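You operate a simulated robot arm through the tools that you are given. There is no shell and no other tool. Be economical: measure what you need, move in short steps, check, and stop when the job is done.

You are at the controls of a simulated robot arm. One attempt, no reset.

Task
Take the small bin and leave it on the top of the steel cabinet. Take the green filter from the left half of the service table and leave it in the caddy. Push the cabinet door shut. Put two of the squeeze bottles from the top of the low cabinet on the clear end of the service table. Lift the tank lid open. Do these in any order. Set down upright: squeeze bottle.

Only the result counts: the job must be done as asked and must still hold three seconds after the hand-in. Knocking over, shifting, dropping, spilling or breaking anything else fails it. Lids that push on must go on centred and level and be pressed home; caps that screw on are set level and turned clockwise until they are tight.

Robot
A 7-joint arm with a fingered hand on a trunk, on a base that drives. Base frame: it is fixed to the floor where the robot stands at the start and does not move with it; the origin is under the middle of the robot, x ahead of it, y to its left, z up; the surface under the hand at the start is at about z = 780. Readings come in mm, rad, newtons and seconds.
With the tool pointing down near the work surface it reaches from about 280 to 740 mm from the robot's upright axis, wherever it stands. Its first joint turns from -2.897 to 2.897 rad. Places, roughly: cabinet door [900, 1800, 500]; caddy (27x21x10 cm) [-100, 2000, 900]; clear end of the service table [700, -1000, 800]; filter [750, 500, 750]; small bin (15x11x8 cm) [500, 100, 800]; squeeze bottle [750, -2250, 1000]; tank lid [-3700, 1200, 200]; top of the steel cabinet [900, 2100, 1000]. Payload 4 kg.
The tool frame sits at the grasp point between the pads (the TCP): z along the fingers, y along the line on which they close. The tips reach 26 mm beyond it. The gripper opens to 132 mm. The gripper's body begins 73 mm behind the TCP. The gripper is a hand of 4 fingers: y runs from the thumb to the fingers, the wrist lies at [0, 0, -239] in the tool frame, and closing takes about 1.5 s.
Orientation is that of the tool frame in the base frame, as [roll, pitch, yaw] about the fixed x, y, z axes, in that order (R = Rz(yaw) Ry(pitch) Rx(roll)). With the fingers straight down and closing along the base's y, the tool's x points along the base's -x, its y along +y and its z along -z.

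Tools
- The arm moves only by the tool play_rows. Its argument "commands" is a list of rows, each a list of 6 numbers: the shift along the base's x, y, z in mm, then the turn, a rotation vector about the base's x, y, z in degrees. In form: [[x, y, z, ax, ay, az], ...]. A call has 1 to 8 rows; each row shifts and turns the commanded pose from where the row before left it. "claw" is the closure in counts, from 0 (fully open) to 255 (shut), set as the call begins (left out, the last holds). A row lasts 0.2 s, in which the tool goes at most 50 mm and 0.15 rad; a call with a longer step from one row to the next is refused whole, and so is a gripper value outside its range. A pose out of reach is approached as far as the arm can. The call stops where the force on the tool passes 40 N (or 10 N more than at its start, if that is more) or the arm is blocked; 0.2 s more then pass. The fingers move at their own pace (about 72 mm/s each) and stop on an object; they squeeze with about 22 N. The grip force told is the motor's: it shows also when the fingers shut on nothing. Time passes only in rows, and 0.2 s behind the last, so rows that do not move let the fingers close. It gives the time, the measured TCP pose, the force on the tool (base axes), the opening and the grip force at its end, in the units of the frame above (readings bear some noise), with the torque about the TCP (base axes, N m) and any sound that the robot's microphone picked up.
- Cameras (640 x 400 px; columns grow to the right, rows downward): "scene" is now at [19.9, 127, 1379.3]; the picture's right is [-0.31, -0.95, 0.00], its down [-0.65, 0.22, -0.73] and it looks along [0.69, -0.23, -0.69] (base axes); focal length 276 px, centre (320, 200). "wrist" rides on the gripper at [68, 2, -97] in the tool frame; the picture's right is [-0.03, 1.00, 0.00], its down [-0.82, -0.02, -0.58] and it looks along [-0.58, -0.01, 0.82] (tool axes); focal length 270 px, centre (320, 200). There is no depth. A picture from a camera that has moved, and an enlarged one, comes with that camera's place and axes in the base frame and with its lens.
- snapshot(camera): a new picture of that camera. The clock stands still meanwhile.
- slide_trunk(by): slides the trunk up (or, below 0, down) by that many mm; the arm and the scene camera ride with it, the base frame stays. It gives what a move gives, with no picture.
- roll_base(legs): drives the robot by 1 to 6 legs, each [ahead, turn to the left] in mm and rad, along the robot's own axes; the way and the turn of a leg run together, so that a leg with both is an arc; at most 1500 mm and 3.142 rad a leg. The arm and the cameras ride along, it lands a little off, and it stops where it bumps. It gives what a move gives.
- finger_targets(finger1, finger2, finger3, thumb_bend): sets how far each is bent, from 0 (flat) to 100 (curled in); at 30 the hand is open as for a grip, at 70 the pads meet at the TCP. One left out holds its place. A second passes; each finger stops where it meets its share of the squeeze, and holds until it gets a number again. A gripper value or a shape takes the hand back. It gives what a move gives, with no picture; readings hold the bend of each and the force on the fingers (four entries, about 0 where the hand has none), thumb and palm.
- preshape(shape): the hand has 4 fingers and takes this shape, open, in about a second: jaw (thumb against the fingers, like two jaws); tri (thumb and two fingers); tip (a fingertip pinch); poke (one finger out to press); point (the index stretched); flat (the hand flat); cup (the hand cupped); fist (a fist). The gripper value then closes the fingers along that shape, each until it touches; the sizes above hold for jaw. It gives what a move gives, with no picture.
- turn_head(pan, tilt): turns the head with the scene camera to pan (to the left, within 2.705 rad either way) and tilt (down, from -0.506 to 1.204), counted from straight ahead of the robot. It gives what a move gives.
- enlarge(camera, box): a new picture of the part [left, top, right, bottom] of that camera's present view, enlarged. The clock stands still meanwhile.
- finish_job(): hands the job in; it is judged then, once.

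Go step by step. Nothing tells you exact positions but the pictures and the camera data: compare them with the known pose of the tool, close in by small moves and look again before you grip or let go. The budget is 165 turns and 112 pictures, counting those below and the enlarged ones. Unless the task says otherwise, let go and move clear before handing in, and close with one line.

The tools are called after "Request:" as a command line: name --pt "numbers of a row" for each row, then --argument value for the rest, lists and objects as JSON in quotes. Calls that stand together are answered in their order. play_rows: Moves the arm, as the interface text tells. Its arguments: {"type":"object","properties":{"commands":{"type":"array"},"claw":{"type":"number"}},"required":["commands"]} The other tools are called the same way: slide_trunk (by) slides the trunk up or down; preshape (shape) gives the hand a shape; finger_targets (finger1, finger2, finger3, thumb_bend) moves the fingers one by one; roll_base (legs) drives the base; turn_head (pan, tilt) turns the head that bears the scene camera; snapshot (camera) takes a picture; enlarge (camera, box) takes an enlarged picture of a part of a camera's view; finish_job () hands the job in.

At the start:

```text
clock: 0.0
tcp_pos: [485.4, -64.2, 1037.0]
tool_rot: [3.141, 0.001, 3.14]
force: [-0.2, -0.1, 0.0]
torque: [0.03, -0.04, 0.01]
width: 131.8
finger_force: 0.1
shape: jaw
bend: [30.0, 30.0, 30.0, 30.0]
finger forces: [0.0, 0.1, 0.0, 0.0, 0.1, 0.1]
trunk travel left (down, up): [-350.0, 240.0]
robot x, y, heading: [-2.2, 0.6, 0.0]
head pan, tilt: [-0.319, 0.759]
```

scene: 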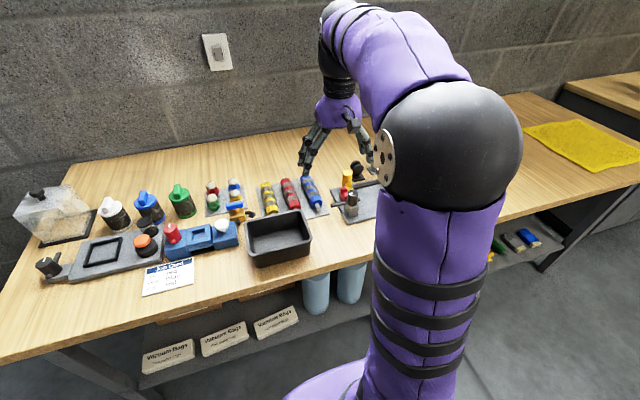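
wrist: 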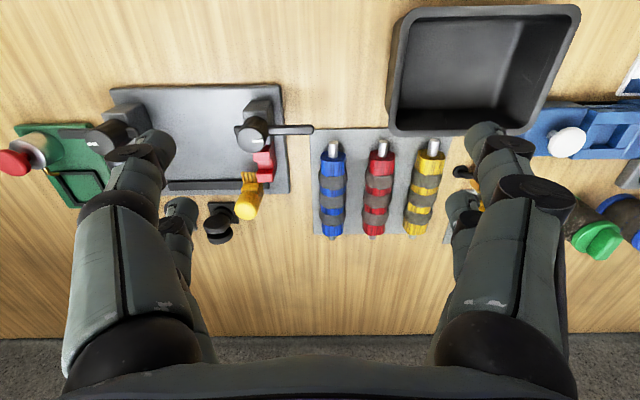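

I see the service table ahead with the small black bin near [500,100] and filter-like items further left. I'll look around with the head first.

Request:
turn_head --pan 0.5 --tilt 0.7

Request:
snapshot --camera "scene"

Request:
turn_head --pan 1.3 --tilt 0.4

Request:
snapshot --camera "scene"

Request:
turn_head --pan -1.2 --tilt 0.4

Request:
snapshot --camera "scene"

Request:
turn_head --pan 2.6 --tilt 0.4

Request:
snapshot --camera "scene"

```text
clock: 1.1
tcp_pos: [483.6, -65.1, 1037.5]
tool_rot: [3.141, 0.0, 3.141]
force: [0.7, 0.4, -0.8]
torque: [0.0, 0.01, -0.03]
width: 131.8
finger_force: 0.0
shape: jaw
bend: [30.0, 30.0, 30.0, 30.0]
finger forces: [0.1, 0.0, 0.0, 0.0, 0.0, 0.0]
trunk travel left (down, up): [-350.0, 240.0]
robot x, y, heading: [-1.7, -0.3, 0.004]
head pan, tilt: [0.499, 0.7]
```

```text
109 pictures are left
camera scene: at [16.2, 193.6, 1384.3], right [0.48, -0.88, 0.0], down [-0.57, -0.31, -0.76], along [0.67, 0.37, -0.64], focal length 276 px, centre (320, 200)
```

scene: 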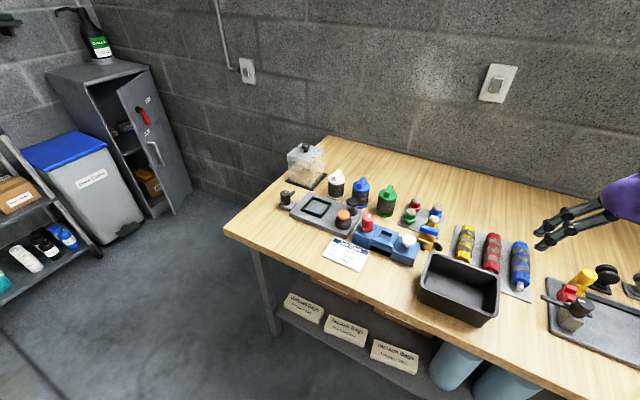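

```text
clock: 2.3
tcp_pos: [484.6, -63.9, 1037.9]
tool_rot: [3.141, 0.0, 3.141]
force: [-0.3, 0.2, 0.8]
torque: [0.01, -0.03, -0.03]
width: 131.6
finger_force: 0.1
shape: jaw
bend: [30.0, 30.0, 30.0, 30.0]
finger forces: [0.0, 0.0, 0.0, 0.0, 0.0, 0.0]
trunk travel left (down, up): [-350.0, 240.0]
robot x, y, heading: [2.5, 2.3, -0.004]
head pan, tilt: [1.3, 0.4]
```

```text
108 pictures are left
camera scene: at [-33.6, 242.2, 1411.1], right [0.96, -0.27, 0.0], down [-0.1, -0.38, -0.92], along [0.25, 0.89, -0.39], focal length 276 px, centre (320, 200)
```

scene: 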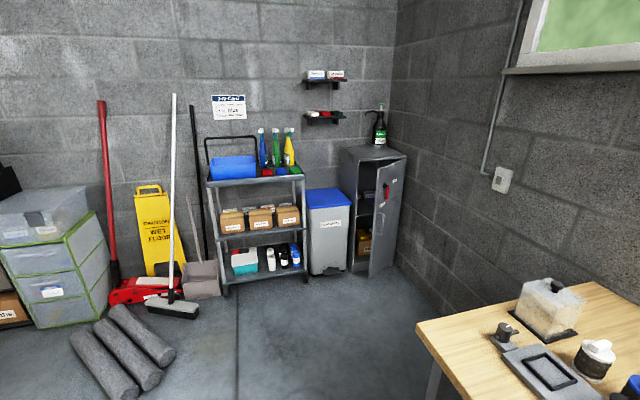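

```text
clock: 4.5
tcp_pos: [484.7, -65.4, 1036.9]
tool_rot: [-3.14, 0.0, -3.141]
force: [1.1, -0.2, 0.3]
torque: [-0.03, -0.01, 0.01]
width: 131.7
finger_force: 0.0
shape: jaw
bend: [30.0, 30.0, 30.0, 30.0]
finger forces: [0.1, 0.0, 0.0, 0.0, 0.0, 0.0]
trunk travel left (down, up): [-350.0, 240.0]
robot x, y, heading: [0.8, 2.3, -0.001]
head pan, tilt: [-1.201, 0.4]
```

```text
107 pictures are left
camera scene: at [-24.8, 66.6, 1411.2], right [-0.93, -0.36, 0.0], down [-0.14, 0.36, -0.92], along [0.33, -0.86, -0.39], focal length 276 px, centre (320, 200)
```

scene: 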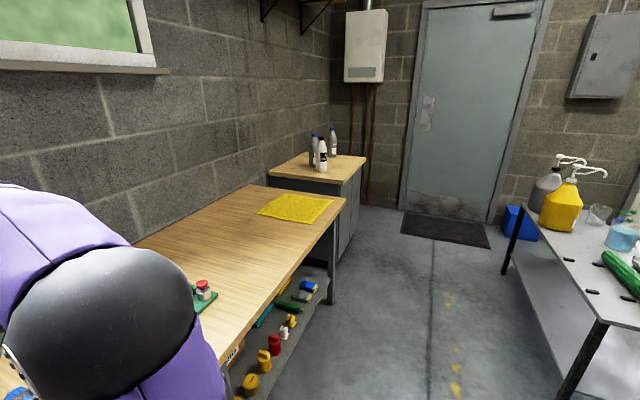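

```text
clock: 7.7
tcp_pos: [484.3, -65.2, 1037.6]
tool_rot: [-3.141, 0.0, 3.142]
force: [0.9, 0.4, -1.2]
torque: [-0.02, -0.04, 0.01]
width: 132.0
finger_force: 0.1
shape: jaw
bend: [30.0, 30.0, 30.0, 30.0]
finger forces: [0.0, 0.0, 0.1, 0.1, 0.1, 0.1]
trunk travel left (down, up): [-350.0, 240.0]
robot x, y, heading: [2.4, -0.8, 0.001]
head pan, tilt: [2.601, 0.4]
```

```text
106 pictures are left
camera scene: at [-137.8, 200.7, 1411.2], right [0.52, 0.86, 0.0], down [0.33, -0.2, -0.92], along [-0.79, 0.47, -0.39], focal length 276 px, centre (320, 200)
```

scene: 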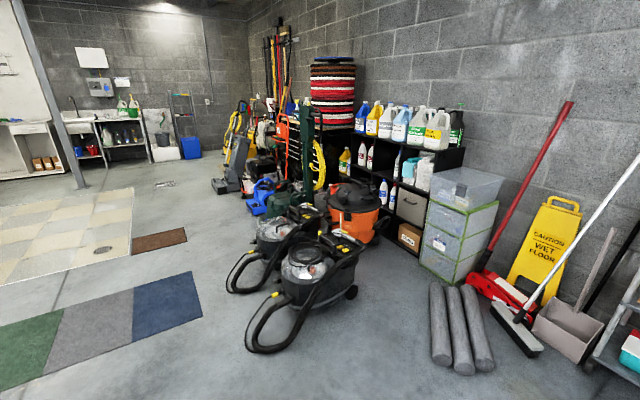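

The left half shows a row of white, blue and green cartridge shapes; I'll look closer at them and at the bin.

Request:
turn_head --pan 0.5 --tilt 0.7

Request:
enlarge --camera "scene" --box '[270, 130, 550, 330]'

Request:
turn_head --pan 1.3 --tilt 0.4

Request:
enlarge --camera "scene" --box '[180, 70, 420, 310]'

Request:
turn_head --pan 2.6 --tilt 0.4

Request:
enlarge --camera "scene" --box '[150, 80, 350, 240]'

```text
clock: 9.7
tcp_pos: [484.5, -63.8, 1037.6]
tool_rot: [-3.141, -0.001, 3.141]
force: [0.0, -0.3, 0.0]
torque: [0.0, 0.01, -0.02]
width: 132.0
finger_force: 0.0
shape: jaw
bend: [30.0, 30.0, 30.0, 30.0]
finger forces: [0.0, 0.1, 0.0, 0.1, 0.0, 0.1]
trunk travel left (down, up): [-350.0, 240.0]
robot x, y, heading: [1.0, -0.9, -0.001]
head pan, tilt: [0.499, 0.7]
```

```text
2.00 times, centred on (410, 230) of scene
camera zoom: at [16.2, 193.6, 1384.3], right [0.48, -0.88, 0.0], down [-0.57, -0.31, -0.76], along [0.67, 0.37, -0.64], focal length 551 px, centre (140, 140)
```

zoom: 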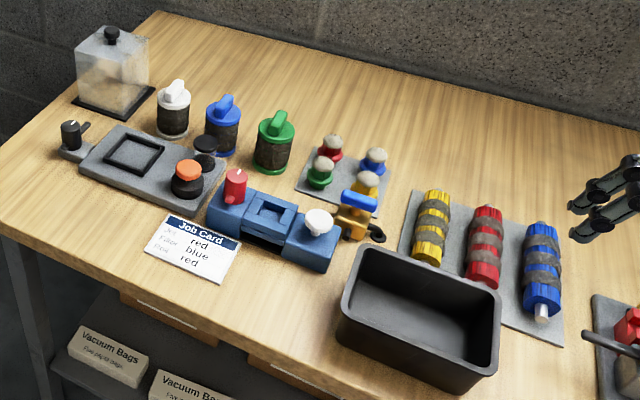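

```text
clock: 10.8
tcp_pos: [483.4, -65.0, 1037.8]
tool_rot: [3.141, 0.0, -3.141]
force: [0.1, 0.8, 0.6]
torque: [-0.04, 0.0, 0.05]
width: 131.8
finger_force: 0.1
shape: jaw
bend: [30.0, 30.0, 30.0, 30.0]
finger forces: [0.0, 0.0, 0.0, 0.0, 0.1, 0.0]
trunk travel left (down, up): [-350.0, 240.0]
robot x, y, heading: [2.0, 0.0, -0.001]
head pan, tilt: [1.3, 0.4]
```

```text
1.67 times, centred on (300, 190) of scene
camera zoom: at [-33.6, 242.2, 1411.1], right [0.96, -0.27, 0.0], down [-0.1, -0.38, -0.92], along [0.25, 0.89, -0.39], focal length 460 px, centre (353, 217)
```

zoom: 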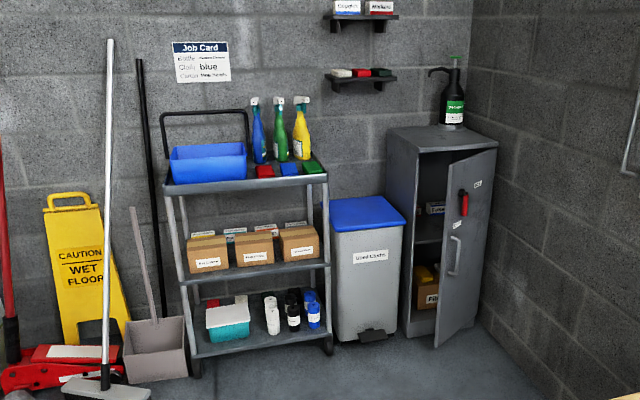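

```text
clock: 12.3
tcp_pos: [484.9, -64.5, 1037.5]
tool_rot: [3.141, -0.001, 3.141]
force: [-1.0, 0.5, -0.3]
torque: [0.0, -0.04, -0.02]
width: 131.9
finger_force: 0.1
shape: jaw
bend: [30.0, 30.0, 30.0, 30.0]
finger forces: [0.0, 0.0, 0.0, 0.1, 0.1, 0.1]
trunk travel left (down, up): [-350.0, 240.0]
robot x, y, heading: [-0.8, 2.3, 0.002]
head pan, tilt: [2.601, 0.4]
```

```text
2.50 times, centred on (250, 160) of scene
camera zoom: at [-137.8, 200.7, 1411.2], right [0.52, 0.86, 0.0], down [0.33, -0.2, -0.92], along [-0.79, 0.47, -0.39], focal length 689 px, centre (495, 300)
```

zoom: 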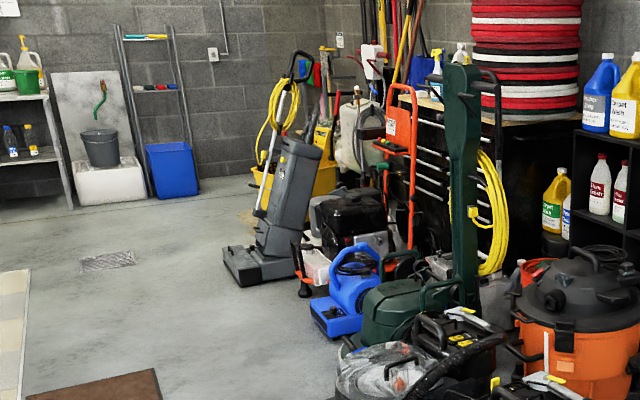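

The green filter is about (684,325), the bin about (472,86), the caddy is the blue tub on the trolley. I'll look at the base footprint and table edge before planning reach.

Request:
turn_head --pan 0.6 --tilt 1.2

Request:
snapshot --camera "scene"

```text
clock: 14.2
tcp_pos: [485.2, -65.4, 1039.1]
tool_rot: [-3.142, 0.0, -3.141]
force: [-0.3, -0.6, 0.0]
torque: [-0.01, 0.03, -0.03]
width: 132.0
finger_force: 0.1
shape: jaw
bend: [30.0, 30.0, 30.0, 30.0]
finger forces: [0.0, 0.0, 0.0, 0.1, 0.0, 0.0]
trunk travel left (down, up): [-350.0, 240.0]
robot x, y, heading: [-2.8, -1.6, 0.001]
head pan, tilt: [0.6, 1.201]
```

```text
102 pictures are left
camera scene: at [-12.3, 184.6, 1348.3], right [0.57, -0.82, 0.0], down [-0.77, -0.53, -0.36], along [0.3, 0.2, -0.93], focal length 276 px, centre (320, 200)
```

scene: 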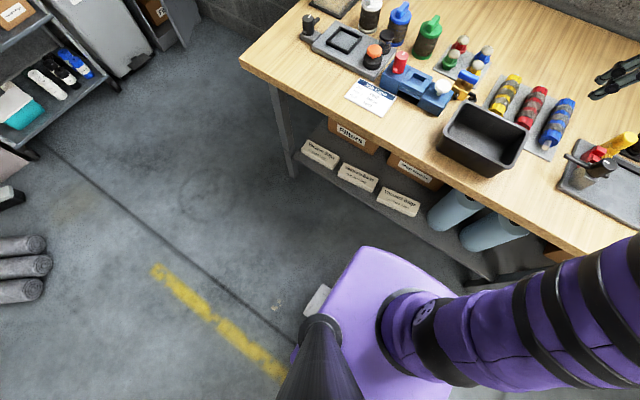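

The base has room to spare before the table. I'll swing the hand 90° and move above the bin.

Request:
play_rows --pt "-2 19 0 0 0 -8.2" --pt "-2 19 0 0 0 -8.2" --pt "-2 19 0 0 0 -8.2" --pt "-2 19 0 0 0 -8.2" --pt "-2 19 0 0 0 -8.2" --pt "-1 19 0 0 0 -8.2" --pt "-1 19 0 0 0 -8.2" --pt "-1 18 0 0 0 -8.2" --claw 0

Request:
play_rows --pt "0 0 -10 0 0 -8.2" --pt "0 0 -20 0 0 -8.2" --pt "0 0 -20 0 0 -8.0" --pt "0 0 0 0 0 0"

Request:
snapshot --camera "wrist"

```text
clock: 16.0
tcp_pos: [472.3, 87.6, 1038.7]
tool_rot: [-3.141, 0.0, 1.995]
force: [-0.2, -0.2, -0.2]
torque: [0.04, 0.02, -0.01]
width: 131.9
finger_force: 0.1
shape: jaw
bend: [30.0, 30.0, 30.0, 30.0]
finger forces: [0.1, 0.0, 0.0, 0.0, 0.1, 0.0]
trunk travel left (down, up): [-350.0, 240.0]
robot x, y, heading: [0.5, 5.3, 0.002]
head pan, tilt: [0.6, 1.201]
```

```text
clock: 17.0
tcp_pos: [472.6, 86.6, 987.1]
tool_rot: [3.14, 0.001, 1.569]
force: [0.6, 0.4, -0.9]
torque: [-0.01, 0.03, 0.01]
width: 131.9
finger_force: 0.0
shape: jaw
bend: [30.0, 30.0, 30.0, 30.0]
finger forces: [0.1, 0.0, 0.0, 0.0, 0.0, 0.0]
trunk travel left (down, up): [-350.0, 240.0]
robot x, y, heading: [-3.6, -4.5, -0.002]
head pan, tilt: [0.6, 1.201]
```

```text
101 pictures are left
camera wrist: at [474.4, 155.0, 1083.6], right [1.0, -0.03, 0.0], down [-0.02, -0.82, 0.58], along [-0.02, -0.58, -0.82], focal length 270 px, centre (320, 200)
```

wrist: 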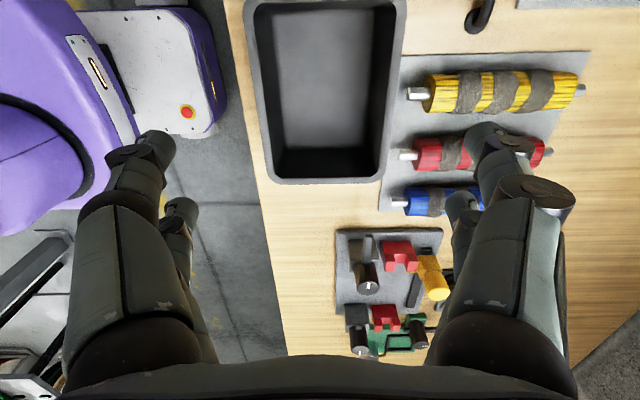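

The bin rim spans x≈420–528, y≈18–162, turned about −3°. I'll align and lower the open fingers around it.

Request:
play_rows --pt "2 2 -30 0 0 -2.8" --pt "0 0 -40 0 0 0" --pt "0 0 -15 0 0 0" --pt "0 0 0 0 0 0"

Request:
snapshot --camera "wrist"

Request:
snapshot --camera "scene"

```text
clock: 18.0
tcp_pos: [473.2, 86.9, 902.5]
tool_rot: [3.141, 0.0, 1.523]
force: [-0.6, -0.3, -0.2]
torque: [-0.01, -0.06, 0.02]
width: 132.3
finger_force: 0.0
shape: jaw
bend: [30.0, 30.0, 30.0, 30.0]
finger forces: [0.1, 0.0, 0.0, 0.0, 0.0, 0.0]
trunk travel left (down, up): [-350.0, 240.0]
robot x, y, heading: [1.3, 2.2, -0.002]
head pan, tilt: [0.6, 1.201]
```

```text
100 pictures are left
camera wrist: at [479.0, 156.5, 999.0], right [1.0, -0.07, 0.0], down [-0.06, -0.81, 0.58], along [-0.04, -0.58, -0.82], focal length 270 px, centre (320, 200)
```

wrist: 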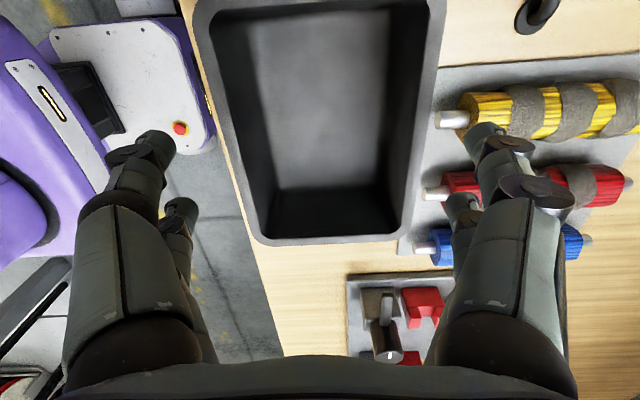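

```text
99 pictures are left
camera scene: at [-12.2, 184.6, 1348.3], right [0.57, -0.82, 0.0], down [-0.77, -0.53, -0.36], along [0.3, 0.2, -0.93], focal length 276 px, centre (320, 200)
```

scene: 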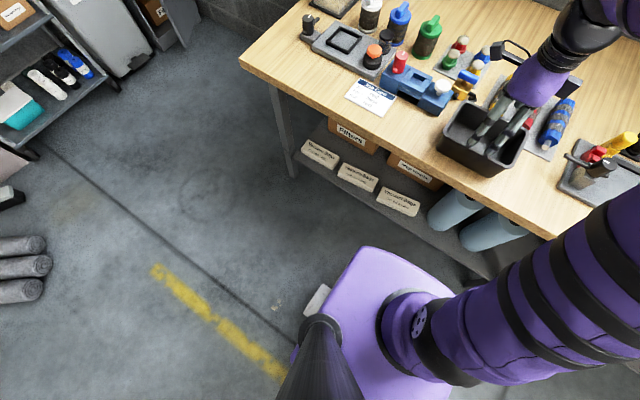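

Alignment looks good and the fingers straddle the rim. I'll descend and close.

Request:
play_rows --pt "1 1 -30 0 0 0" --pt "0 0 -28 0 0 0" --pt "0 0 0 0 0 0"

Request:
play_rows --pt "0 0 0 0 0 0" --pt "0 0 0 0 0 0" --pt "0 0 0 0 0 0" --pt "0 0 0 0 0 0" --pt "0 0 0 0 0 0" --claw 255

Request:
snapshot --camera "wrist"

```text
clock: 18.8
tcp_pos: [473.6, 89.5, 844.7]
tool_rot: [3.141, -0.002, 1.522]
force: [0.4, -0.2, 0.3]
torque: [0.01, 0.0, 0.03]
width: 131.9
finger_force: 0.0
shape: jaw
bend: [30.0, 30.0, 30.0, 30.0]
finger forces: [0.1, 0.0, 0.0, 0.0, 0.0, 0.0]
trunk travel left (down, up): [-350.0, 240.0]
robot x, y, heading: [2.9, -2.6, 0.002]
head pan, tilt: [0.6, 1.201]
```

```text
clock: 20.0
tcp_pos: [474.2, 89.4, 845.2]
tool_rot: [3.141, 0.0, 1.52]
force: [-0.8, -0.7, 0.5]
torque: [-0.01, 0.02, 0.0]
width: 103.3
finger_force: 21.6
shape: jaw
bend: [61.0, 59.0, 64.0, 43.0]
finger forces: [20.1, 20.4, 19.2, 0.0, 21.0, 0.1]
trunk travel left (down, up): [-350.0, 240.0]
robot x, y, heading: [-1.0, 1.2, -0.0]
head pan, tilt: [0.6, 1.201]
```

```text
98 pictures are left
camera wrist: at [480.3, 157.4, 941.3], right [1.0, -0.07, 0.0], down [-0.06, -0.81, 0.58], along [-0.04, -0.58, -0.82], focal length 270 px, centre (320, 200)
```

wrist: 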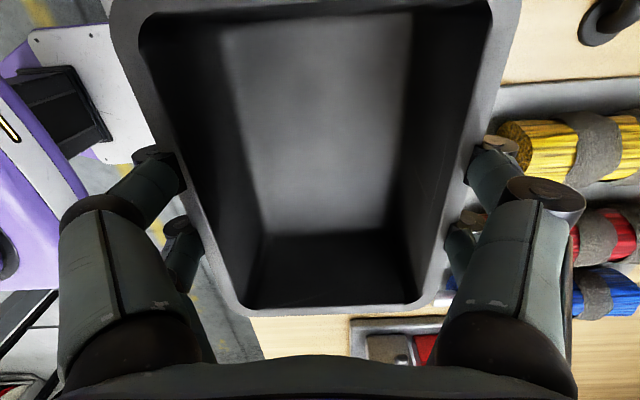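

The bin is gripped across its width (103 mm, ~21 N). I'll lift it and check.

Request:
play_rows --pt "0 0 30 0 0 0" --pt "0 0 50 0 0 0" --pt "0 0 50 0 0 0" --pt "0 0 50 0 0 0" --pt "0 0 50 0 0 0" --pt "-20 0 30 0 0 0" --pt "-40 0 0 0 0 0" --pt "-40 0 0 0 0 0"

Request:
turn_head --pan 0.3 --tilt 0.7

Request:
snapshot --camera "scene"

```text
clock: 21.8
tcp_pos: [375.1, 89.7, 1104.9]
tool_rot: [-3.141, -0.001, 1.523]
force: [0.0, 0.2, -2.2]
torque: [0.02, 0.06, 0.01]
width: 103.4
finger_force: 21.9
shape: jaw
bend: [61.0, 59.0, 64.0, 43.0]
finger forces: [20.2, 20.3, 19.4, 0.0, 21.0, 0.0]
trunk travel left (down, up): [-350.0, 240.0]
robot x, y, heading: [-0.2, 4.2, -0.001]
head pan, tilt: [0.6, 1.201]
```

```text
clock: 22.7
tcp_pos: [374.9, 88.7, 1105.9]
tool_rot: [3.141, -0.002, 1.524]
force: [-0.1, -0.4, -1.9]
torque: [-0.01, -0.01, 0.03]
width: 103.2
finger_force: 22.6
shape: jaw
bend: [61.0, 59.0, 64.0, 43.0]
finger forces: [20.2, 20.3, 19.3, 0.0, 21.0, 0.0]
trunk travel left (down, up): [-350.0, 240.0]
robot x, y, heading: [0.1, -2.8, -0.001]
head pan, tilt: [0.3, 0.7]
```

```text
97 pictures are left
camera scene: at [22.8, 178.1, 1384.2], right [0.3, -0.96, 0.0], down [-0.62, -0.19, -0.76], along [0.73, 0.23, -0.64], focal length 276 px, centre (320, 200)
```

scene: 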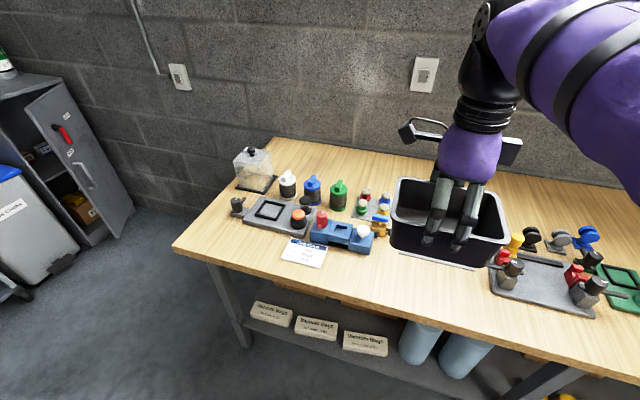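

The bin is held level. I'll raise the trunk, back off the table, and drive toward the cabinet, stopping short to look.

Request:
slide_trunk --by 120

Request:
roll_base --legs '[[-150, 0], [0, 1.571], [1250, 0], [0, -0.98], [250, 0]]'

Request:
turn_head --pan 0.2 --tilt 0.5

Request:
snapshot --camera "scene"

```text
clock: 24.2
tcp_pos: [375.3, 88.6, 1225.6]
tool_rot: [3.141, -0.001, 1.522]
force: [0.0, -0.1, -1.9]
torque: [0.02, 0.02, -0.01]
width: 103.4
finger_force: 22.2
shape: jaw
bend: [61.0, 59.0, 64.0, 43.0]
finger forces: [20.3, 20.4, 19.4, 0.0, 21.0, 0.0]
trunk travel left (down, up): [-470.0, 120.0]
robot x, y, heading: [-2.9, 0.8, -0.001]
head pan, tilt: [0.3, 0.7]
```

```text
clock: 39.9
tcp_pos: [317.1, 1665.4, 1225.9]
tool_rot: [-3.141, 0.0, 2.114]
force: [0.5, -0.1, -3.2]
torque: [0.0, -0.01, -0.02]
width: 103.4
finger_force: 22.3
shape: jaw
bend: [61.0, 59.0, 64.0, 43.0]
finger forces: [20.0, 20.1, 19.3, 0.1, 20.8, 0.0]
trunk travel left (down, up): [-470.0, 120.0]
robot x, y, heading: [55.5, 1381.7, 0.59]
head pan, tilt: [0.3, 0.7]
```

```text
clock: 40.6
tcp_pos: [317.3, 1665.6, 1225.9]
tool_rot: [-3.14, 0.001, 2.115]
force: [1.0, -0.3, -1.9]
torque: [-0.04, 0.02, 0.0]
width: 103.3
finger_force: 22.5
shape: jaw
bend: [61.0, 59.0, 64.0, 43.0]
finger forces: [20.0, 20.1, 19.3, 0.0, 20.7, 0.0]
trunk travel left (down, up): [-470.0, 120.0]
robot x, y, heading: [55.8, 1381.0, 0.599]
head pan, tilt: [0.201, 0.499]
```

```text
96 pictures are left
camera scene: at [-14.0, 1540.4, 1522.0], right [0.71, -0.7, 0.0], down [-0.34, -0.34, -0.88], along [0.61, 0.63, -0.48], focal length 276 px, centre (320, 200)
```

scene: 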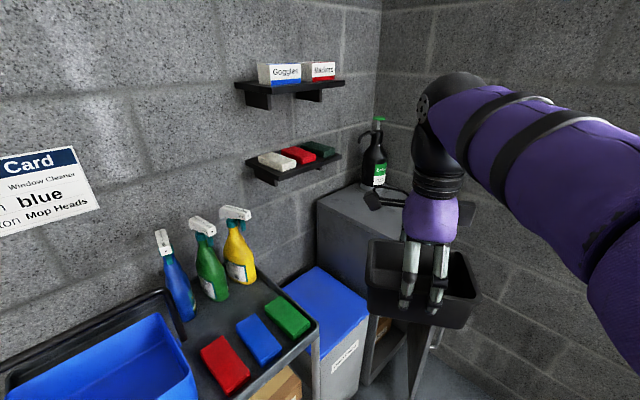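

The cabinet top is at about z≈1000 with a pump bottle at its back. I'll zoom to find the edges of the top.

Request:
enlarge --camera "scene" --box '[280, 100, 500, 400]'

Request:
snapshot --camera "wrist"

```text
1.33 times, centred on (390, 250) of scene
camera zoom: at [-14.0, 1540.4, 1522.0], right [0.71, -0.7, 0.0], down [-0.34, -0.34, -0.88], along [0.61, 0.63, -0.48], focal length 368 px, centre (227, 133)
```

zoom: 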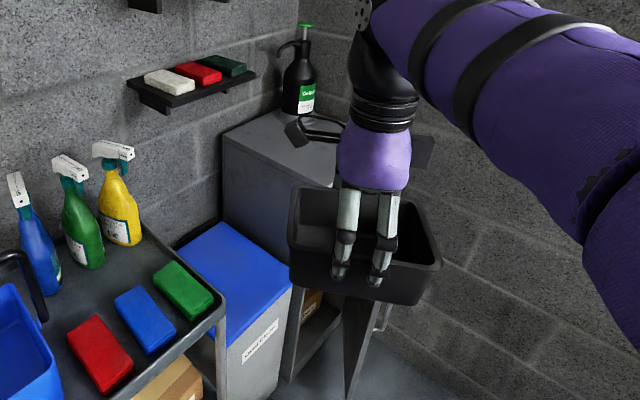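

```text
94 pictures are left
camera wrist: at [284.3, 1725.4, 1321.4], right [0.87, 0.5, 0.0], down [0.4, -0.71, 0.58], along [0.29, -0.5, -0.82], focal length 270 px, centre (320, 200)
```

wrist: 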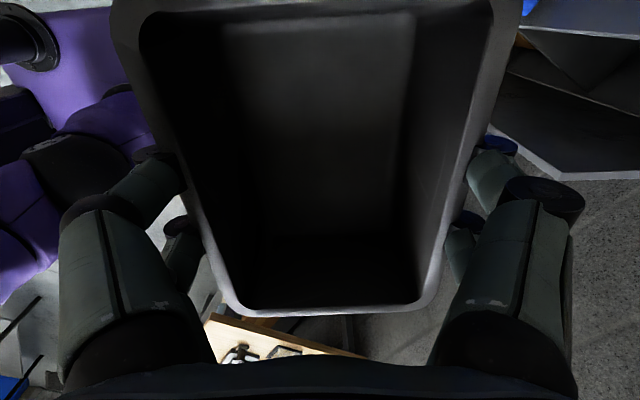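

The bin hides the front edge of the cabinet top. I'll move the hand aside to the right and look again.

Request:
play_rows --pt "25 -37 0 0 0 0" --pt "25 -37 0 0 0 0" --pt "25 -37 0 0 0 0" --pt "25 -37 0 0 0 0" --pt "25 -37 0 0 0 0" --pt "25 -37 0 0 0 0" --pt "25 -37 0 0 0 0"

Request:
turn_head --pan 0.1 --tilt 0.6

Request:
snapshot --camera "scene"

```text
clock: 42.2
tcp_pos: [492.9, 1406.7, 1225.3]
tool_rot: [3.14, 0.0, 2.114]
force: [0.4, -0.6, -1.1]
torque: [0.0, -0.04, 0.01]
width: 103.3
finger_force: 22.3
shape: jaw
bend: [61.0, 59.0, 64.0, 43.0]
finger forces: [19.8, 20.0, 19.2, 0.0, 20.5, 0.1]
trunk travel left (down, up): [-470.0, 120.0]
robot x, y, heading: [53.3, 1383.1, 0.593]
head pan, tilt: [0.201, 0.499]
```

```text
clock: 42.9
tcp_pos: [492.5, 1407.5, 1225.9]
tool_rot: [3.141, 0.001, 2.115]
force: [0.8, 0.1, -1.1]
torque: [0.01, 0.02, -0.02]
width: 103.1
finger_force: 21.9
shape: jaw
bend: [61.0, 59.0, 64.0, 43.0]
finger forces: [19.9, 20.0, 19.2, 0.0, 20.6, 0.0]
trunk travel left (down, up): [-470.0, 120.0]
robot x, y, heading: [55.4, 1381.8, 0.591]
head pan, tilt: [0.099, 0.6]
```

```text
93 pictures are left
camera scene: at [-9.7, 1531.9, 1513.0], right [0.64, -0.77, 0.0], down [-0.43, -0.36, -0.83], along [0.63, 0.53, -0.56], focal length 276 px, centre (320, 200)
```

scene: 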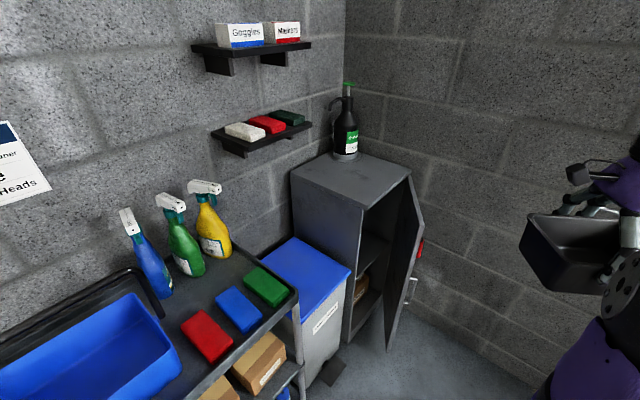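

Triangulated: cabinet top z≈945, x≈680–1030, y≈1915–2295, bottle near (976,2206); door ajar with free edge ≈(765,1735). I'll drive to about (350,1510) facing the cabinet and aim the bin at (795,2015).

Request:
roll_base --legs '[[0, -0.18], [322, 0], [0, 0.44]]'

Request:
turn_head --pan 0.0 --tilt 0.7

Request:
snapshot --camera "scene"

```text
clock: 47.2
tcp_pos: [766.2, 1648.6, 1224.7]
tool_rot: [3.14, -0.001, 2.374]
force: [0.1, 0.3, -1.8]
torque: [0.01, 0.03, -0.02]
width: 103.3
finger_force: 21.6
shape: jaw
bend: [61.0, 59.0, 64.0, 43.0]
finger forces: [19.8, 19.9, 19.0, 0.0, 20.4, 0.0]
trunk travel left (down, up): [-470.0, 120.0]
robot x, y, heading: [348.1, 1513.6, 0.852]
head pan, tilt: [0.099, 0.6]
```

```text
clock: 47.9
tcp_pos: [765.9, 1647.7, 1225.5]
tool_rot: [3.141, 0.0, 2.375]
force: [-0.4, 0.0, -1.3]
torque: [0.0, 0.02, 0.01]
width: 103.0
finger_force: 21.8
shape: jaw
bend: [61.0, 59.0, 64.0, 43.0]
finger forces: [19.8, 19.9, 19.1, 0.1, 20.4, 0.0]
trunk travel left (down, up): [-470.0, 120.0]
robot x, y, heading: [351.1, 1510.7, 0.86]
head pan, tilt: [0.0, 0.7]
```

```text
92 pictures are left
camera scene: at [253.1, 1630.7, 1504.3], right [0.76, -0.65, 0.0], down [-0.42, -0.49, -0.77], along [0.5, 0.58, -0.64], focal length 276 px, centre (320, 200)
```

scene: 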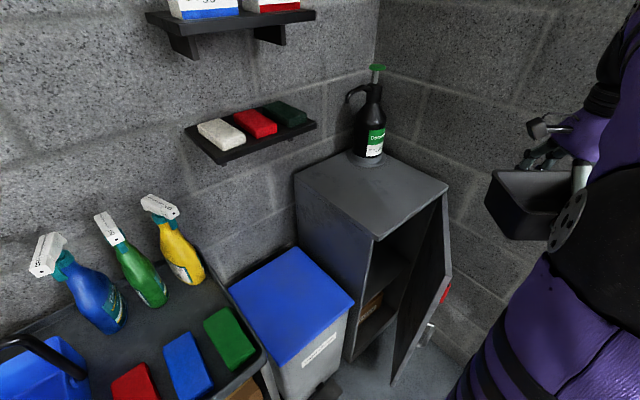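

Consistent with the earlier estimate. I'll carry the bin over the cabinet top, squaring it up at height.

Request:
play_rows --pt "4 47 0 0 0 -5.7" --pt "4 47 0 0 0 -5.7" --pt "4 47 0 0 0 -5.7" --pt "4 47 0 0 0 -5.7" --pt "4 47 0 0 0 -5.7" --pt "5 47 0 0 0 -5.7" --pt "5 47 0 0 0 -5.7" --pt "4 48 0 0 0 -5.7"

Request:
play_rows --pt "0 0 -30 0 0 0" --pt "0 0 -40 0 0 0" --pt "0 0 -40 0 0 0" --pt "0 0 0 0 0 0"

Request:
snapshot --camera "scene"

```text
clock: 49.7
tcp_pos: [778.5, 1950.4, 1216.9]
tool_rot: [3.136, -0.003, 1.702]
force: [-0.1, -1.2, -1.6]
torque: [0.04, 0.02, 0.0]
width: 103.0
finger_force: 22.5
shape: jaw
bend: [61.0, 59.0, 64.0, 43.0]
finger forces: [19.9, 19.8, 19.3, 0.0, 20.4, 0.0]
out of reach, approached as far as the arm can: row 7, 8
trunk travel left (down, up): [-470.0, 120.0]
robot x, y, heading: [349.2, 1507.9, 0.857]
head pan, tilt: [0.0, 0.7]
```

```text
clock: 50.7
tcp_pos: [778.7, 1950.8, 1106.2]
tool_rot: [3.138, -0.002, 1.68]
force: [-0.6, 0.7, -2.1]
torque: [-0.02, -0.01, -0.01]
width: 102.8
finger_force: 22.1
shape: jaw
bend: [61.0, 59.0, 64.0, 43.0]
finger forces: [19.9, 19.9, 19.2, 0.0, 20.4, 0.1]
trunk travel left (down, up): [-470.0, 120.0]
robot x, y, heading: [352.5, 1511.6, 0.857]
head pan, tilt: [0.0, 0.7]
```

```text
91 pictures are left
camera scene: at [253.2, 1630.9, 1504.3], right [0.76, -0.66, 0.0], down [-0.42, -0.49, -0.76], along [0.5, 0.58, -0.64], focal length 276 px, centre (320, 200)
```

scene: 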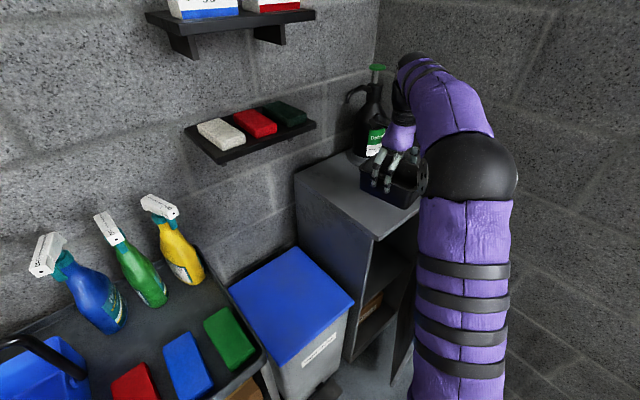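

The bin is now over the front of the top at (779,1951). Being lower gives more reach, so I'll push it further back and down.

Request:
play_rows --pt "4 24 -10 0 0 0" --pt "4 24 -10 0 0 0" --pt "4 24 -5 0 0 0" --pt "0 0 0 0 0 0"

Request:
enlarge --camera "scene" --box '[270, 60, 470, 260]'

```text
clock: 51.7
tcp_pos: [793.1, 2022.9, 1082.0]
tool_rot: [3.138, -0.003, 1.679]
force: [0.2, -0.2, -2.0]
torque: [0.03, 0.01, -0.01]
width: 103.0
finger_force: 22.3
shape: jaw
bend: [61.0, 59.0, 64.0, 43.0]
finger forces: [19.6, 19.8, 19.1, 0.0, 20.3, 0.0]
trunk travel left (down, up): [-470.0, 120.0]
robot x, y, heading: [349.5, 1514.1, 0.858]
head pan, tilt: [0.0, 0.7]
```

```text
2.00 times, centred on (370, 160) of scene
camera zoom: at [253.3, 1631.2, 1504.3], right [0.76, -0.66, 0.0], down [-0.42, -0.49, -0.76], along [0.5, 0.58, -0.64], focal length 551 px, centre (220, 280)
```

zoom: 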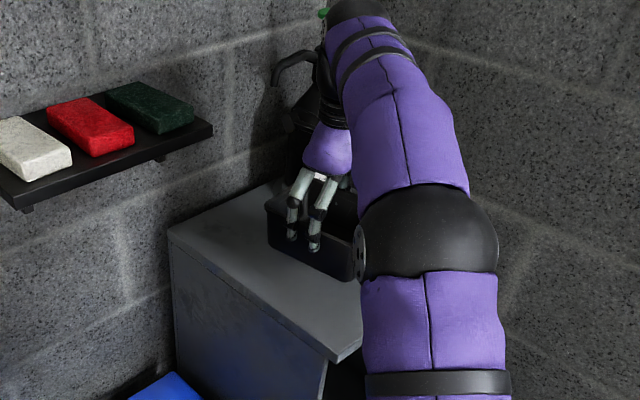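

Good position. I'll lower in small steps until contact.

Request:
play_rows --pt "0 0 -25 0 0 0" --pt "0 0 -20 0 0 0" --pt "0 0 -8 0 0 0" --pt "0 0 -8 0 0 0" --pt "0 0 -8 0 0 0" --pt "0 0 -6 0 0 0" --pt "0 0 -6 0 0 0" --pt "0 0 0 0 0 0"

Request:
enlarge --camera "scene" --box '[270, 60, 470, 260]'

```text
clock: 53.2
tcp_pos: [791.9, 2024.1, 1012.9]
tool_rot: [3.125, -0.015, 1.679]
force: [-2.4, -3.7, 18.8]
torque: [-0.19, 0.55, 0.05]
width: 102.1
finger_force: 22.2
shape: jaw
bend: [62.0, 60.0, 67.0, 42.0]
finger forces: [20.6, 20.6, 21.0, 0.0, 22.0, 0.0]
trunk travel left (down, up): [-470.0, 120.0]
robot x, y, heading: [350.2, 1511.9, 0.858]
head pan, tilt: [0.0, 0.7]
stopped in row 7: the force on the tool passed its limit at 43 N (the readings are from after the stop); the commanded pose is now the measured one
```

```text
2.00 times, centred on (370, 160) of scene
camera zoom: at [251.5, 1628.9, 1504.4], right [0.76, -0.66, 0.0], down [-0.42, -0.49, -0.77], along [0.5, 0.58, -0.64], focal length 551 px, centre (220, 280)
```

zoom: 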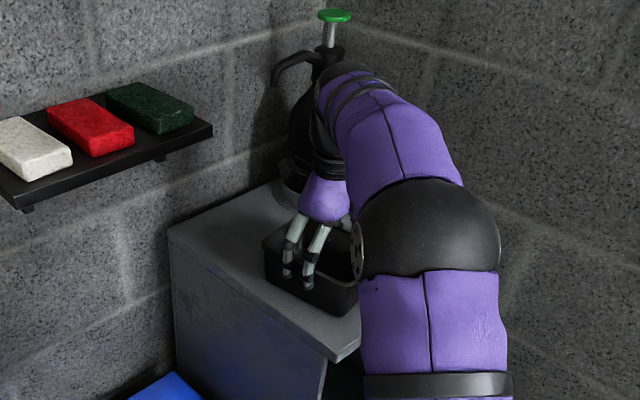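

Contact at TCP z≈1013, so the bin stands on the top. I'll open and rise clear.

Request:
play_rows --pt "0 0 1 0 0 0" --pt "0 0 0 0 0 0" --pt "0 0 0 0 0 0" --pt "0 0 0 0 0 0" --claw 0

Request:
play_rows --pt "0 0 30 0 0 0" --pt "0 0 45 0 0 0" --pt "0 0 45 0 0 0" --pt "0 -10 40 0 0 0" --pt "5 -40 10 0 0 0" --pt "5 -45 0 0 0 0" --pt "5 -45 0 0 0 0" --pt "5 -45 0 0 0 0"

Request:
snapshot --camera "scene"

```text
clock: 54.2
tcp_pos: [791.9, 2024.3, 1010.2]
tool_rot: [3.128, -0.009, 1.68]
force: [0.4, 0.2, 0.4]
torque: [0.02, 0.04, -0.06]
width: 131.9
finger_force: 0.0
shape: jaw
bend: [30.0, 30.0, 30.0, 30.0]
finger forces: [0.0, 0.0, 0.0, 0.1, 0.0, 0.0]
trunk travel left (down, up): [-470.0, 120.0]
robot x, y, heading: [346.8, 1510.2, 0.86]
head pan, tilt: [0.0, 0.7]
```

```text
clock: 56.0
tcp_pos: [810.0, 1839.5, 1158.2]
tool_rot: [3.126, -0.013, 1.679]
force: [0.3, 0.3, 0.5]
torque: [-0.01, -0.02, 0.02]
width: 132.2
finger_force: 0.0
shape: jaw
bend: [30.0, 30.0, 30.0, 30.0]
finger forces: [0.0, 0.0, 0.1, 0.1, 0.0, 0.0]
out of reach, approached as far as the arm can: row 4
trunk travel left (down, up): [-470.0, 120.0]
robot x, y, heading: [351.3, 1509.8, 0.852]
head pan, tilt: [0.0, 0.7]
```

```text
88 pictures are left
camera scene: at [253.1, 1630.6, 1504.3], right [0.76, -0.65, 0.0], down [-0.42, -0.49, -0.77], along [0.5, 0.58, -0.64], focal length 276 px, centre (320, 200)
```

scene: 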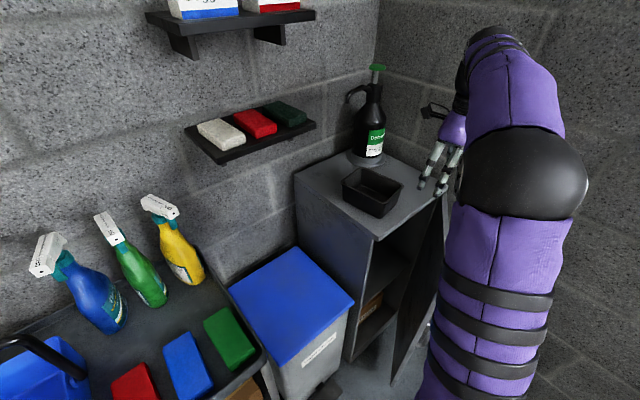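

The bin stands well on the cabinet. Next I'll close the hand, go around to the outer side of the door at (800,1620), and lower to push it near its top free edge.

Request:
play_rows --pt "0 -45 0 0 0 -1" --pt "-2 -45 0 0 0 -1" --pt "-2 -45 0 0 0 -1" --pt "-2 -45 0 0 0 -1" --pt "-2 -45 0 0 0 -1" --pt "0 0 0 0 0 -1" --claw 255

Request:
play_rows --pt "0 0 -46 0 0 0" --pt "0 0 -46 0 0 0" --pt "0 0 -46 0 0 0" --pt "0 0 -46 0 0 0" --pt "0 0 -46 0 0 0" --pt "0 0 -48 0 0 0" --pt "0 0 0 0 0 0"

Request:
snapshot --camera "scene"

```text
clock: 57.4
tcp_pos: [800.1, 1615.3, 1157.6]
tool_rot: [3.126, -0.014, 1.575]
force: [0.3, -0.8, 0.5]
torque: [0.05, 0.02, -0.01]
width: 0.0
finger_force: 22.4
shape: jaw
bend: [62.0, 63.0, 63.0, 70.0]
finger forces: [0.0, 0.0, 0.1, 0.0, 0.1, 0.0]
trunk travel left (down, up): [-470.0, 120.0]
robot x, y, heading: [352.4, 1511.4, 0.854]
head pan, tilt: [0.0, 0.7]
```

```text
clock: 59.0
tcp_pos: [801.8, 1616.1, 879.3]
tool_rot: [3.127, -0.013, 1.572]
force: [0.8, 0.2, 0.1]
torque: [0.02, 0.01, 0.0]
width: 0.0
finger_force: 21.9
shape: jaw
bend: [62.0, 63.0, 63.0, 70.0]
finger forces: [0.0, 0.0, 0.1, 0.0, 0.0, 0.0]
trunk travel left (down, up): [-470.0, 120.0]
robot x, y, heading: [349.4, 1514.1, 0.854]
head pan, tilt: [0.0, 0.7]
```

```text
87 pictures are left
camera scene: at [253.5, 1630.8, 1504.3], right [0.76, -0.66, 0.0], down [-0.42, -0.49, -0.76], along [0.5, 0.58, -0.64], focal length 276 px, centre (320, 200)
```

scene: 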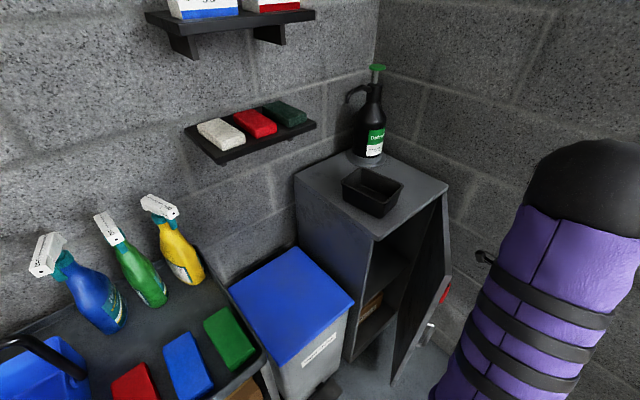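

The fingers are in front of the outer face, above the red latch. I'll push toward +y gradually.

Request:
play_rows --pt "0 30 0 0 0 0" --pt "0 30 0 0 0 0" --pt "0 20 0 0 0 0" --pt "0 20 0 0 0 0" --pt "-3 20 0 0 0 0" --pt "-3 20 0 0 0 0" --pt "-3 20 0 0 0 0" --pt "-3 20 0 0 0 0"

Request:
snapshot --camera "scene"

```text
clock: 60.8
tcp_pos: [788.4, 1795.6, 879.6]
tool_rot: [3.128, -0.012, 1.575]
force: [1.0, 0.7, 0.1]
torque: [0.01, 0.02, 0.04]
width: 0.0
finger_force: 22.0
shape: jaw
bend: [62.0, 63.0, 63.0, 70.0]
finger forces: [0.0, 0.0, 0.0, 0.0, 0.1, 0.0]
trunk travel left (down, up): [-470.0, 120.0]
robot x, y, heading: [352.8, 1510.2, 0.857]
head pan, tilt: [0.0, 0.7]
```

```text
86 pictures are left
camera scene: at [253.1, 1630.8, 1504.3], right [0.76, -0.66, 0.0], down [-0.42, -0.49, -0.76], along [0.5, 0.58, -0.64], focal length 276 px, centre (320, 200)
```

scene: 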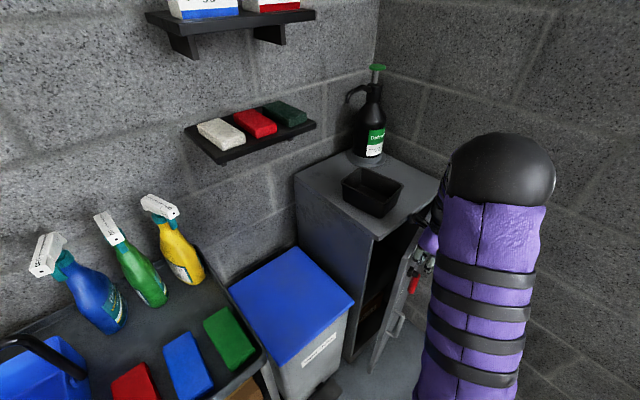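

The door is swinging with the hand. Continue pushing.

Request:
play_rows --pt "-3 15 0 0 0 0" --pt "-3 15 0 0 0 0" --pt "-3 15 0 0 0 0" --pt "-2 12 0 0 0 0" --pt "0 10 0 0 0 0" --pt "0 8 0 0 0 0" --pt "0 8 0 0 0 0" --pt "0 8 0 0 0 0"

Request:
snapshot --camera "scene"

```text
clock: 62.6
tcp_pos: [778.0, 1880.0, 880.6]
tool_rot: [3.13, -0.007, 1.571]
force: [-5.7, -28.3, 2.7]
torque: [1.18, -0.29, -0.07]
width: 0.0
finger_force: 22.1
shape: jaw
bend: [62.0, 63.0, 63.0, 70.0]
finger forces: [16.5, 0.1, 0.0, 0.1, 10.0, 0.0]
trunk travel left (down, up): [-470.0, 120.0]
robot x, y, heading: [357.0, 1511.7, 0.853]
head pan, tilt: [0.0, 0.7]
```

```text
85 pictures are left
camera scene: at [252.3, 1627.8, 1504.6], right [0.75, -0.66, 0.0], down [-0.42, -0.48, -0.77], along [0.5, 0.58, -0.64], focal length 276 px, centre (320, 200)
```

scene: 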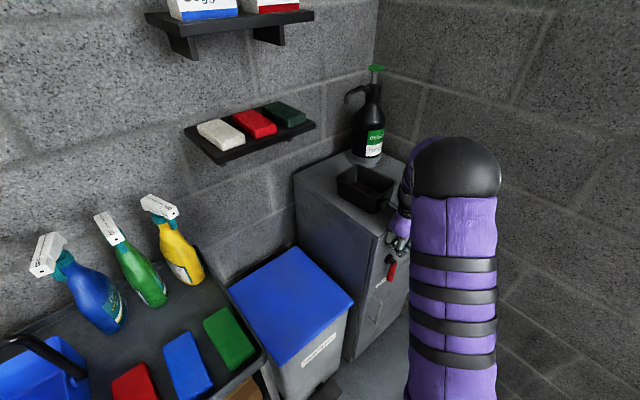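

The door appears closed with 28 N resisting (the wrist camera brushed the bin slightly, but it's still well on top). I'll back off and inspect.

Request:
play_rows --pt "0 -30 0 0 0 0" --pt "0 -45 0 0 0 0" --pt "0 -45 0 0 0 0" --pt "0 -45 0 0 0 0" --pt "20 -40 0 0 0 0" --pt "20 -40 0 0 0 0" --pt "20 -40 0 0 0 0"

Request:
enlarge --camera "scene" --box '[280, 130, 480, 390]'

```text
clock: 64.2
tcp_pos: [837.1, 1602.1, 880.1]
tool_rot: [3.128, -0.01, 1.575]
force: [-0.8, 0.0, 0.2]
torque: [-0.05, 0.03, 0.04]
width: 0.0
finger_force: 21.7
shape: jaw
bend: [62.0, 63.0, 63.0, 70.0]
finger forces: [0.0, 0.0, 0.0, 0.1, 0.0, 0.0]
trunk travel left (down, up): [-470.0, 120.0]
robot x, y, heading: [347.7, 1510.1, 0.855]
head pan, tilt: [0.0, 0.7]
```

```text
1.54 times, centred on (380, 260) of scene
camera zoom: at [253.1, 1630.7, 1504.3], right [0.76, -0.66, 0.0], down [-0.42, -0.49, -0.76], along [0.5, 0.58, -0.64], focal length 424 px, centre (228, 108)
```

zoom: 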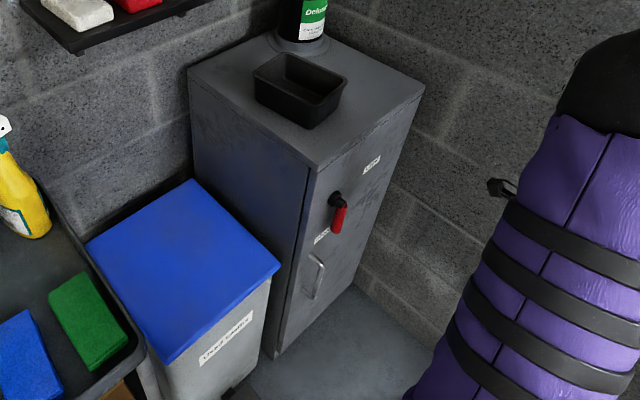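

The door is flush shut and the bin is safe. I'll raise the hand and drive back to the table near the green filter.

Request:
play_rows --pt "0 0 45 0 0 0" --pt "0 0 45 0 0 0" --pt "-20 0 45 0 0 0" --pt "-20 0 45 0 0 0" --pt "-20 0 45 0 0 0" --pt "-20 0 20 0 0 0" --claw 0

Request:
roll_base --legs '[[-620, 0], [0, -2.234], [730, 0], [0, 1.379]]'

Request:
turn_head --pan 0.0 --tilt 0.8

Request:
snapshot --camera "scene"

```text
clock: 65.6
tcp_pos: [759.4, 1599.3, 1124.6]
tool_rot: [3.128, -0.013, 1.574]
force: [0.2, 0.2, 0.3]
torque: [0.02, 0.02, 0.01]
width: 131.7
finger_force: 0.1
shape: jaw
bend: [30.0, 30.0, 30.0, 30.0]
finger forces: [0.0, 0.0, 0.0, 0.1, 0.1, 0.0]
trunk travel left (down, up): [-470.0, 120.0]
robot x, y, heading: [349.6, 1510.7, 0.857]
head pan, tilt: [0.0, 0.7]
```

```text
clock: 82.2
tcp_pos: [431.7, 96.9, 1125.2]
tool_rot: [3.127, -0.012, 0.728]
force: [0.1, 0.2, -0.3]
torque: [0.01, 0.0, -0.03]
width: 131.9
finger_force: 0.0
shape: jaw
bend: [30.0, 30.0, 30.0, 30.0]
finger forces: [0.0, 0.0, 0.0, 0.0, 0.0, 0.0]
trunk travel left (down, up): [-470.0, 120.0]
robot x, y, heading: [91.0, 340.9, 0.013]
head pan, tilt: [0.0, 0.7]
```

```text
clock: 82.9
tcp_pos: [431.9, 96.6, 1124.5]
tool_rot: [3.128, -0.012, 0.727]
force: [0.3, 0.1, 0.3]
torque: [0.0, 0.01, 0.02]
width: 131.9
finger_force: 0.1
shape: jaw
bend: [30.0, 30.0, 30.0, 30.0]
finger forces: [0.0, 0.0, 0.0, 0.0, 0.0, 0.1]
trunk travel left (down, up): [-470.0, 120.0]
robot x, y, heading: [92.2, 343.3, 0.012]
head pan, tilt: [0.0, 0.799]
```

```text
83 pictures are left
camera scene: at [115.7, 495.5, 1496.1], right [0.01, -1.0, 0.0], down [-0.72, -0.01, -0.7], along [0.7, 0.01, -0.72], focal length 276 px, centre (320, 200)
```

scene: 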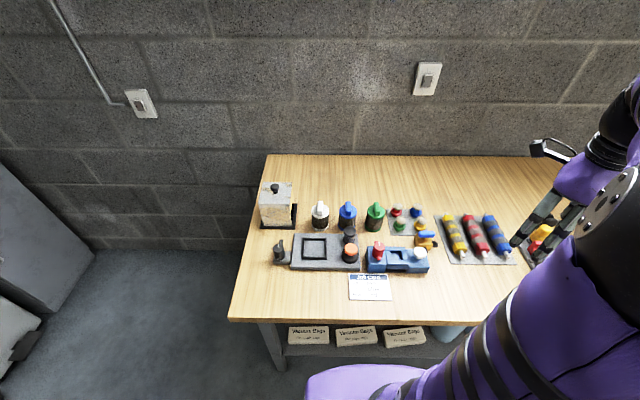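

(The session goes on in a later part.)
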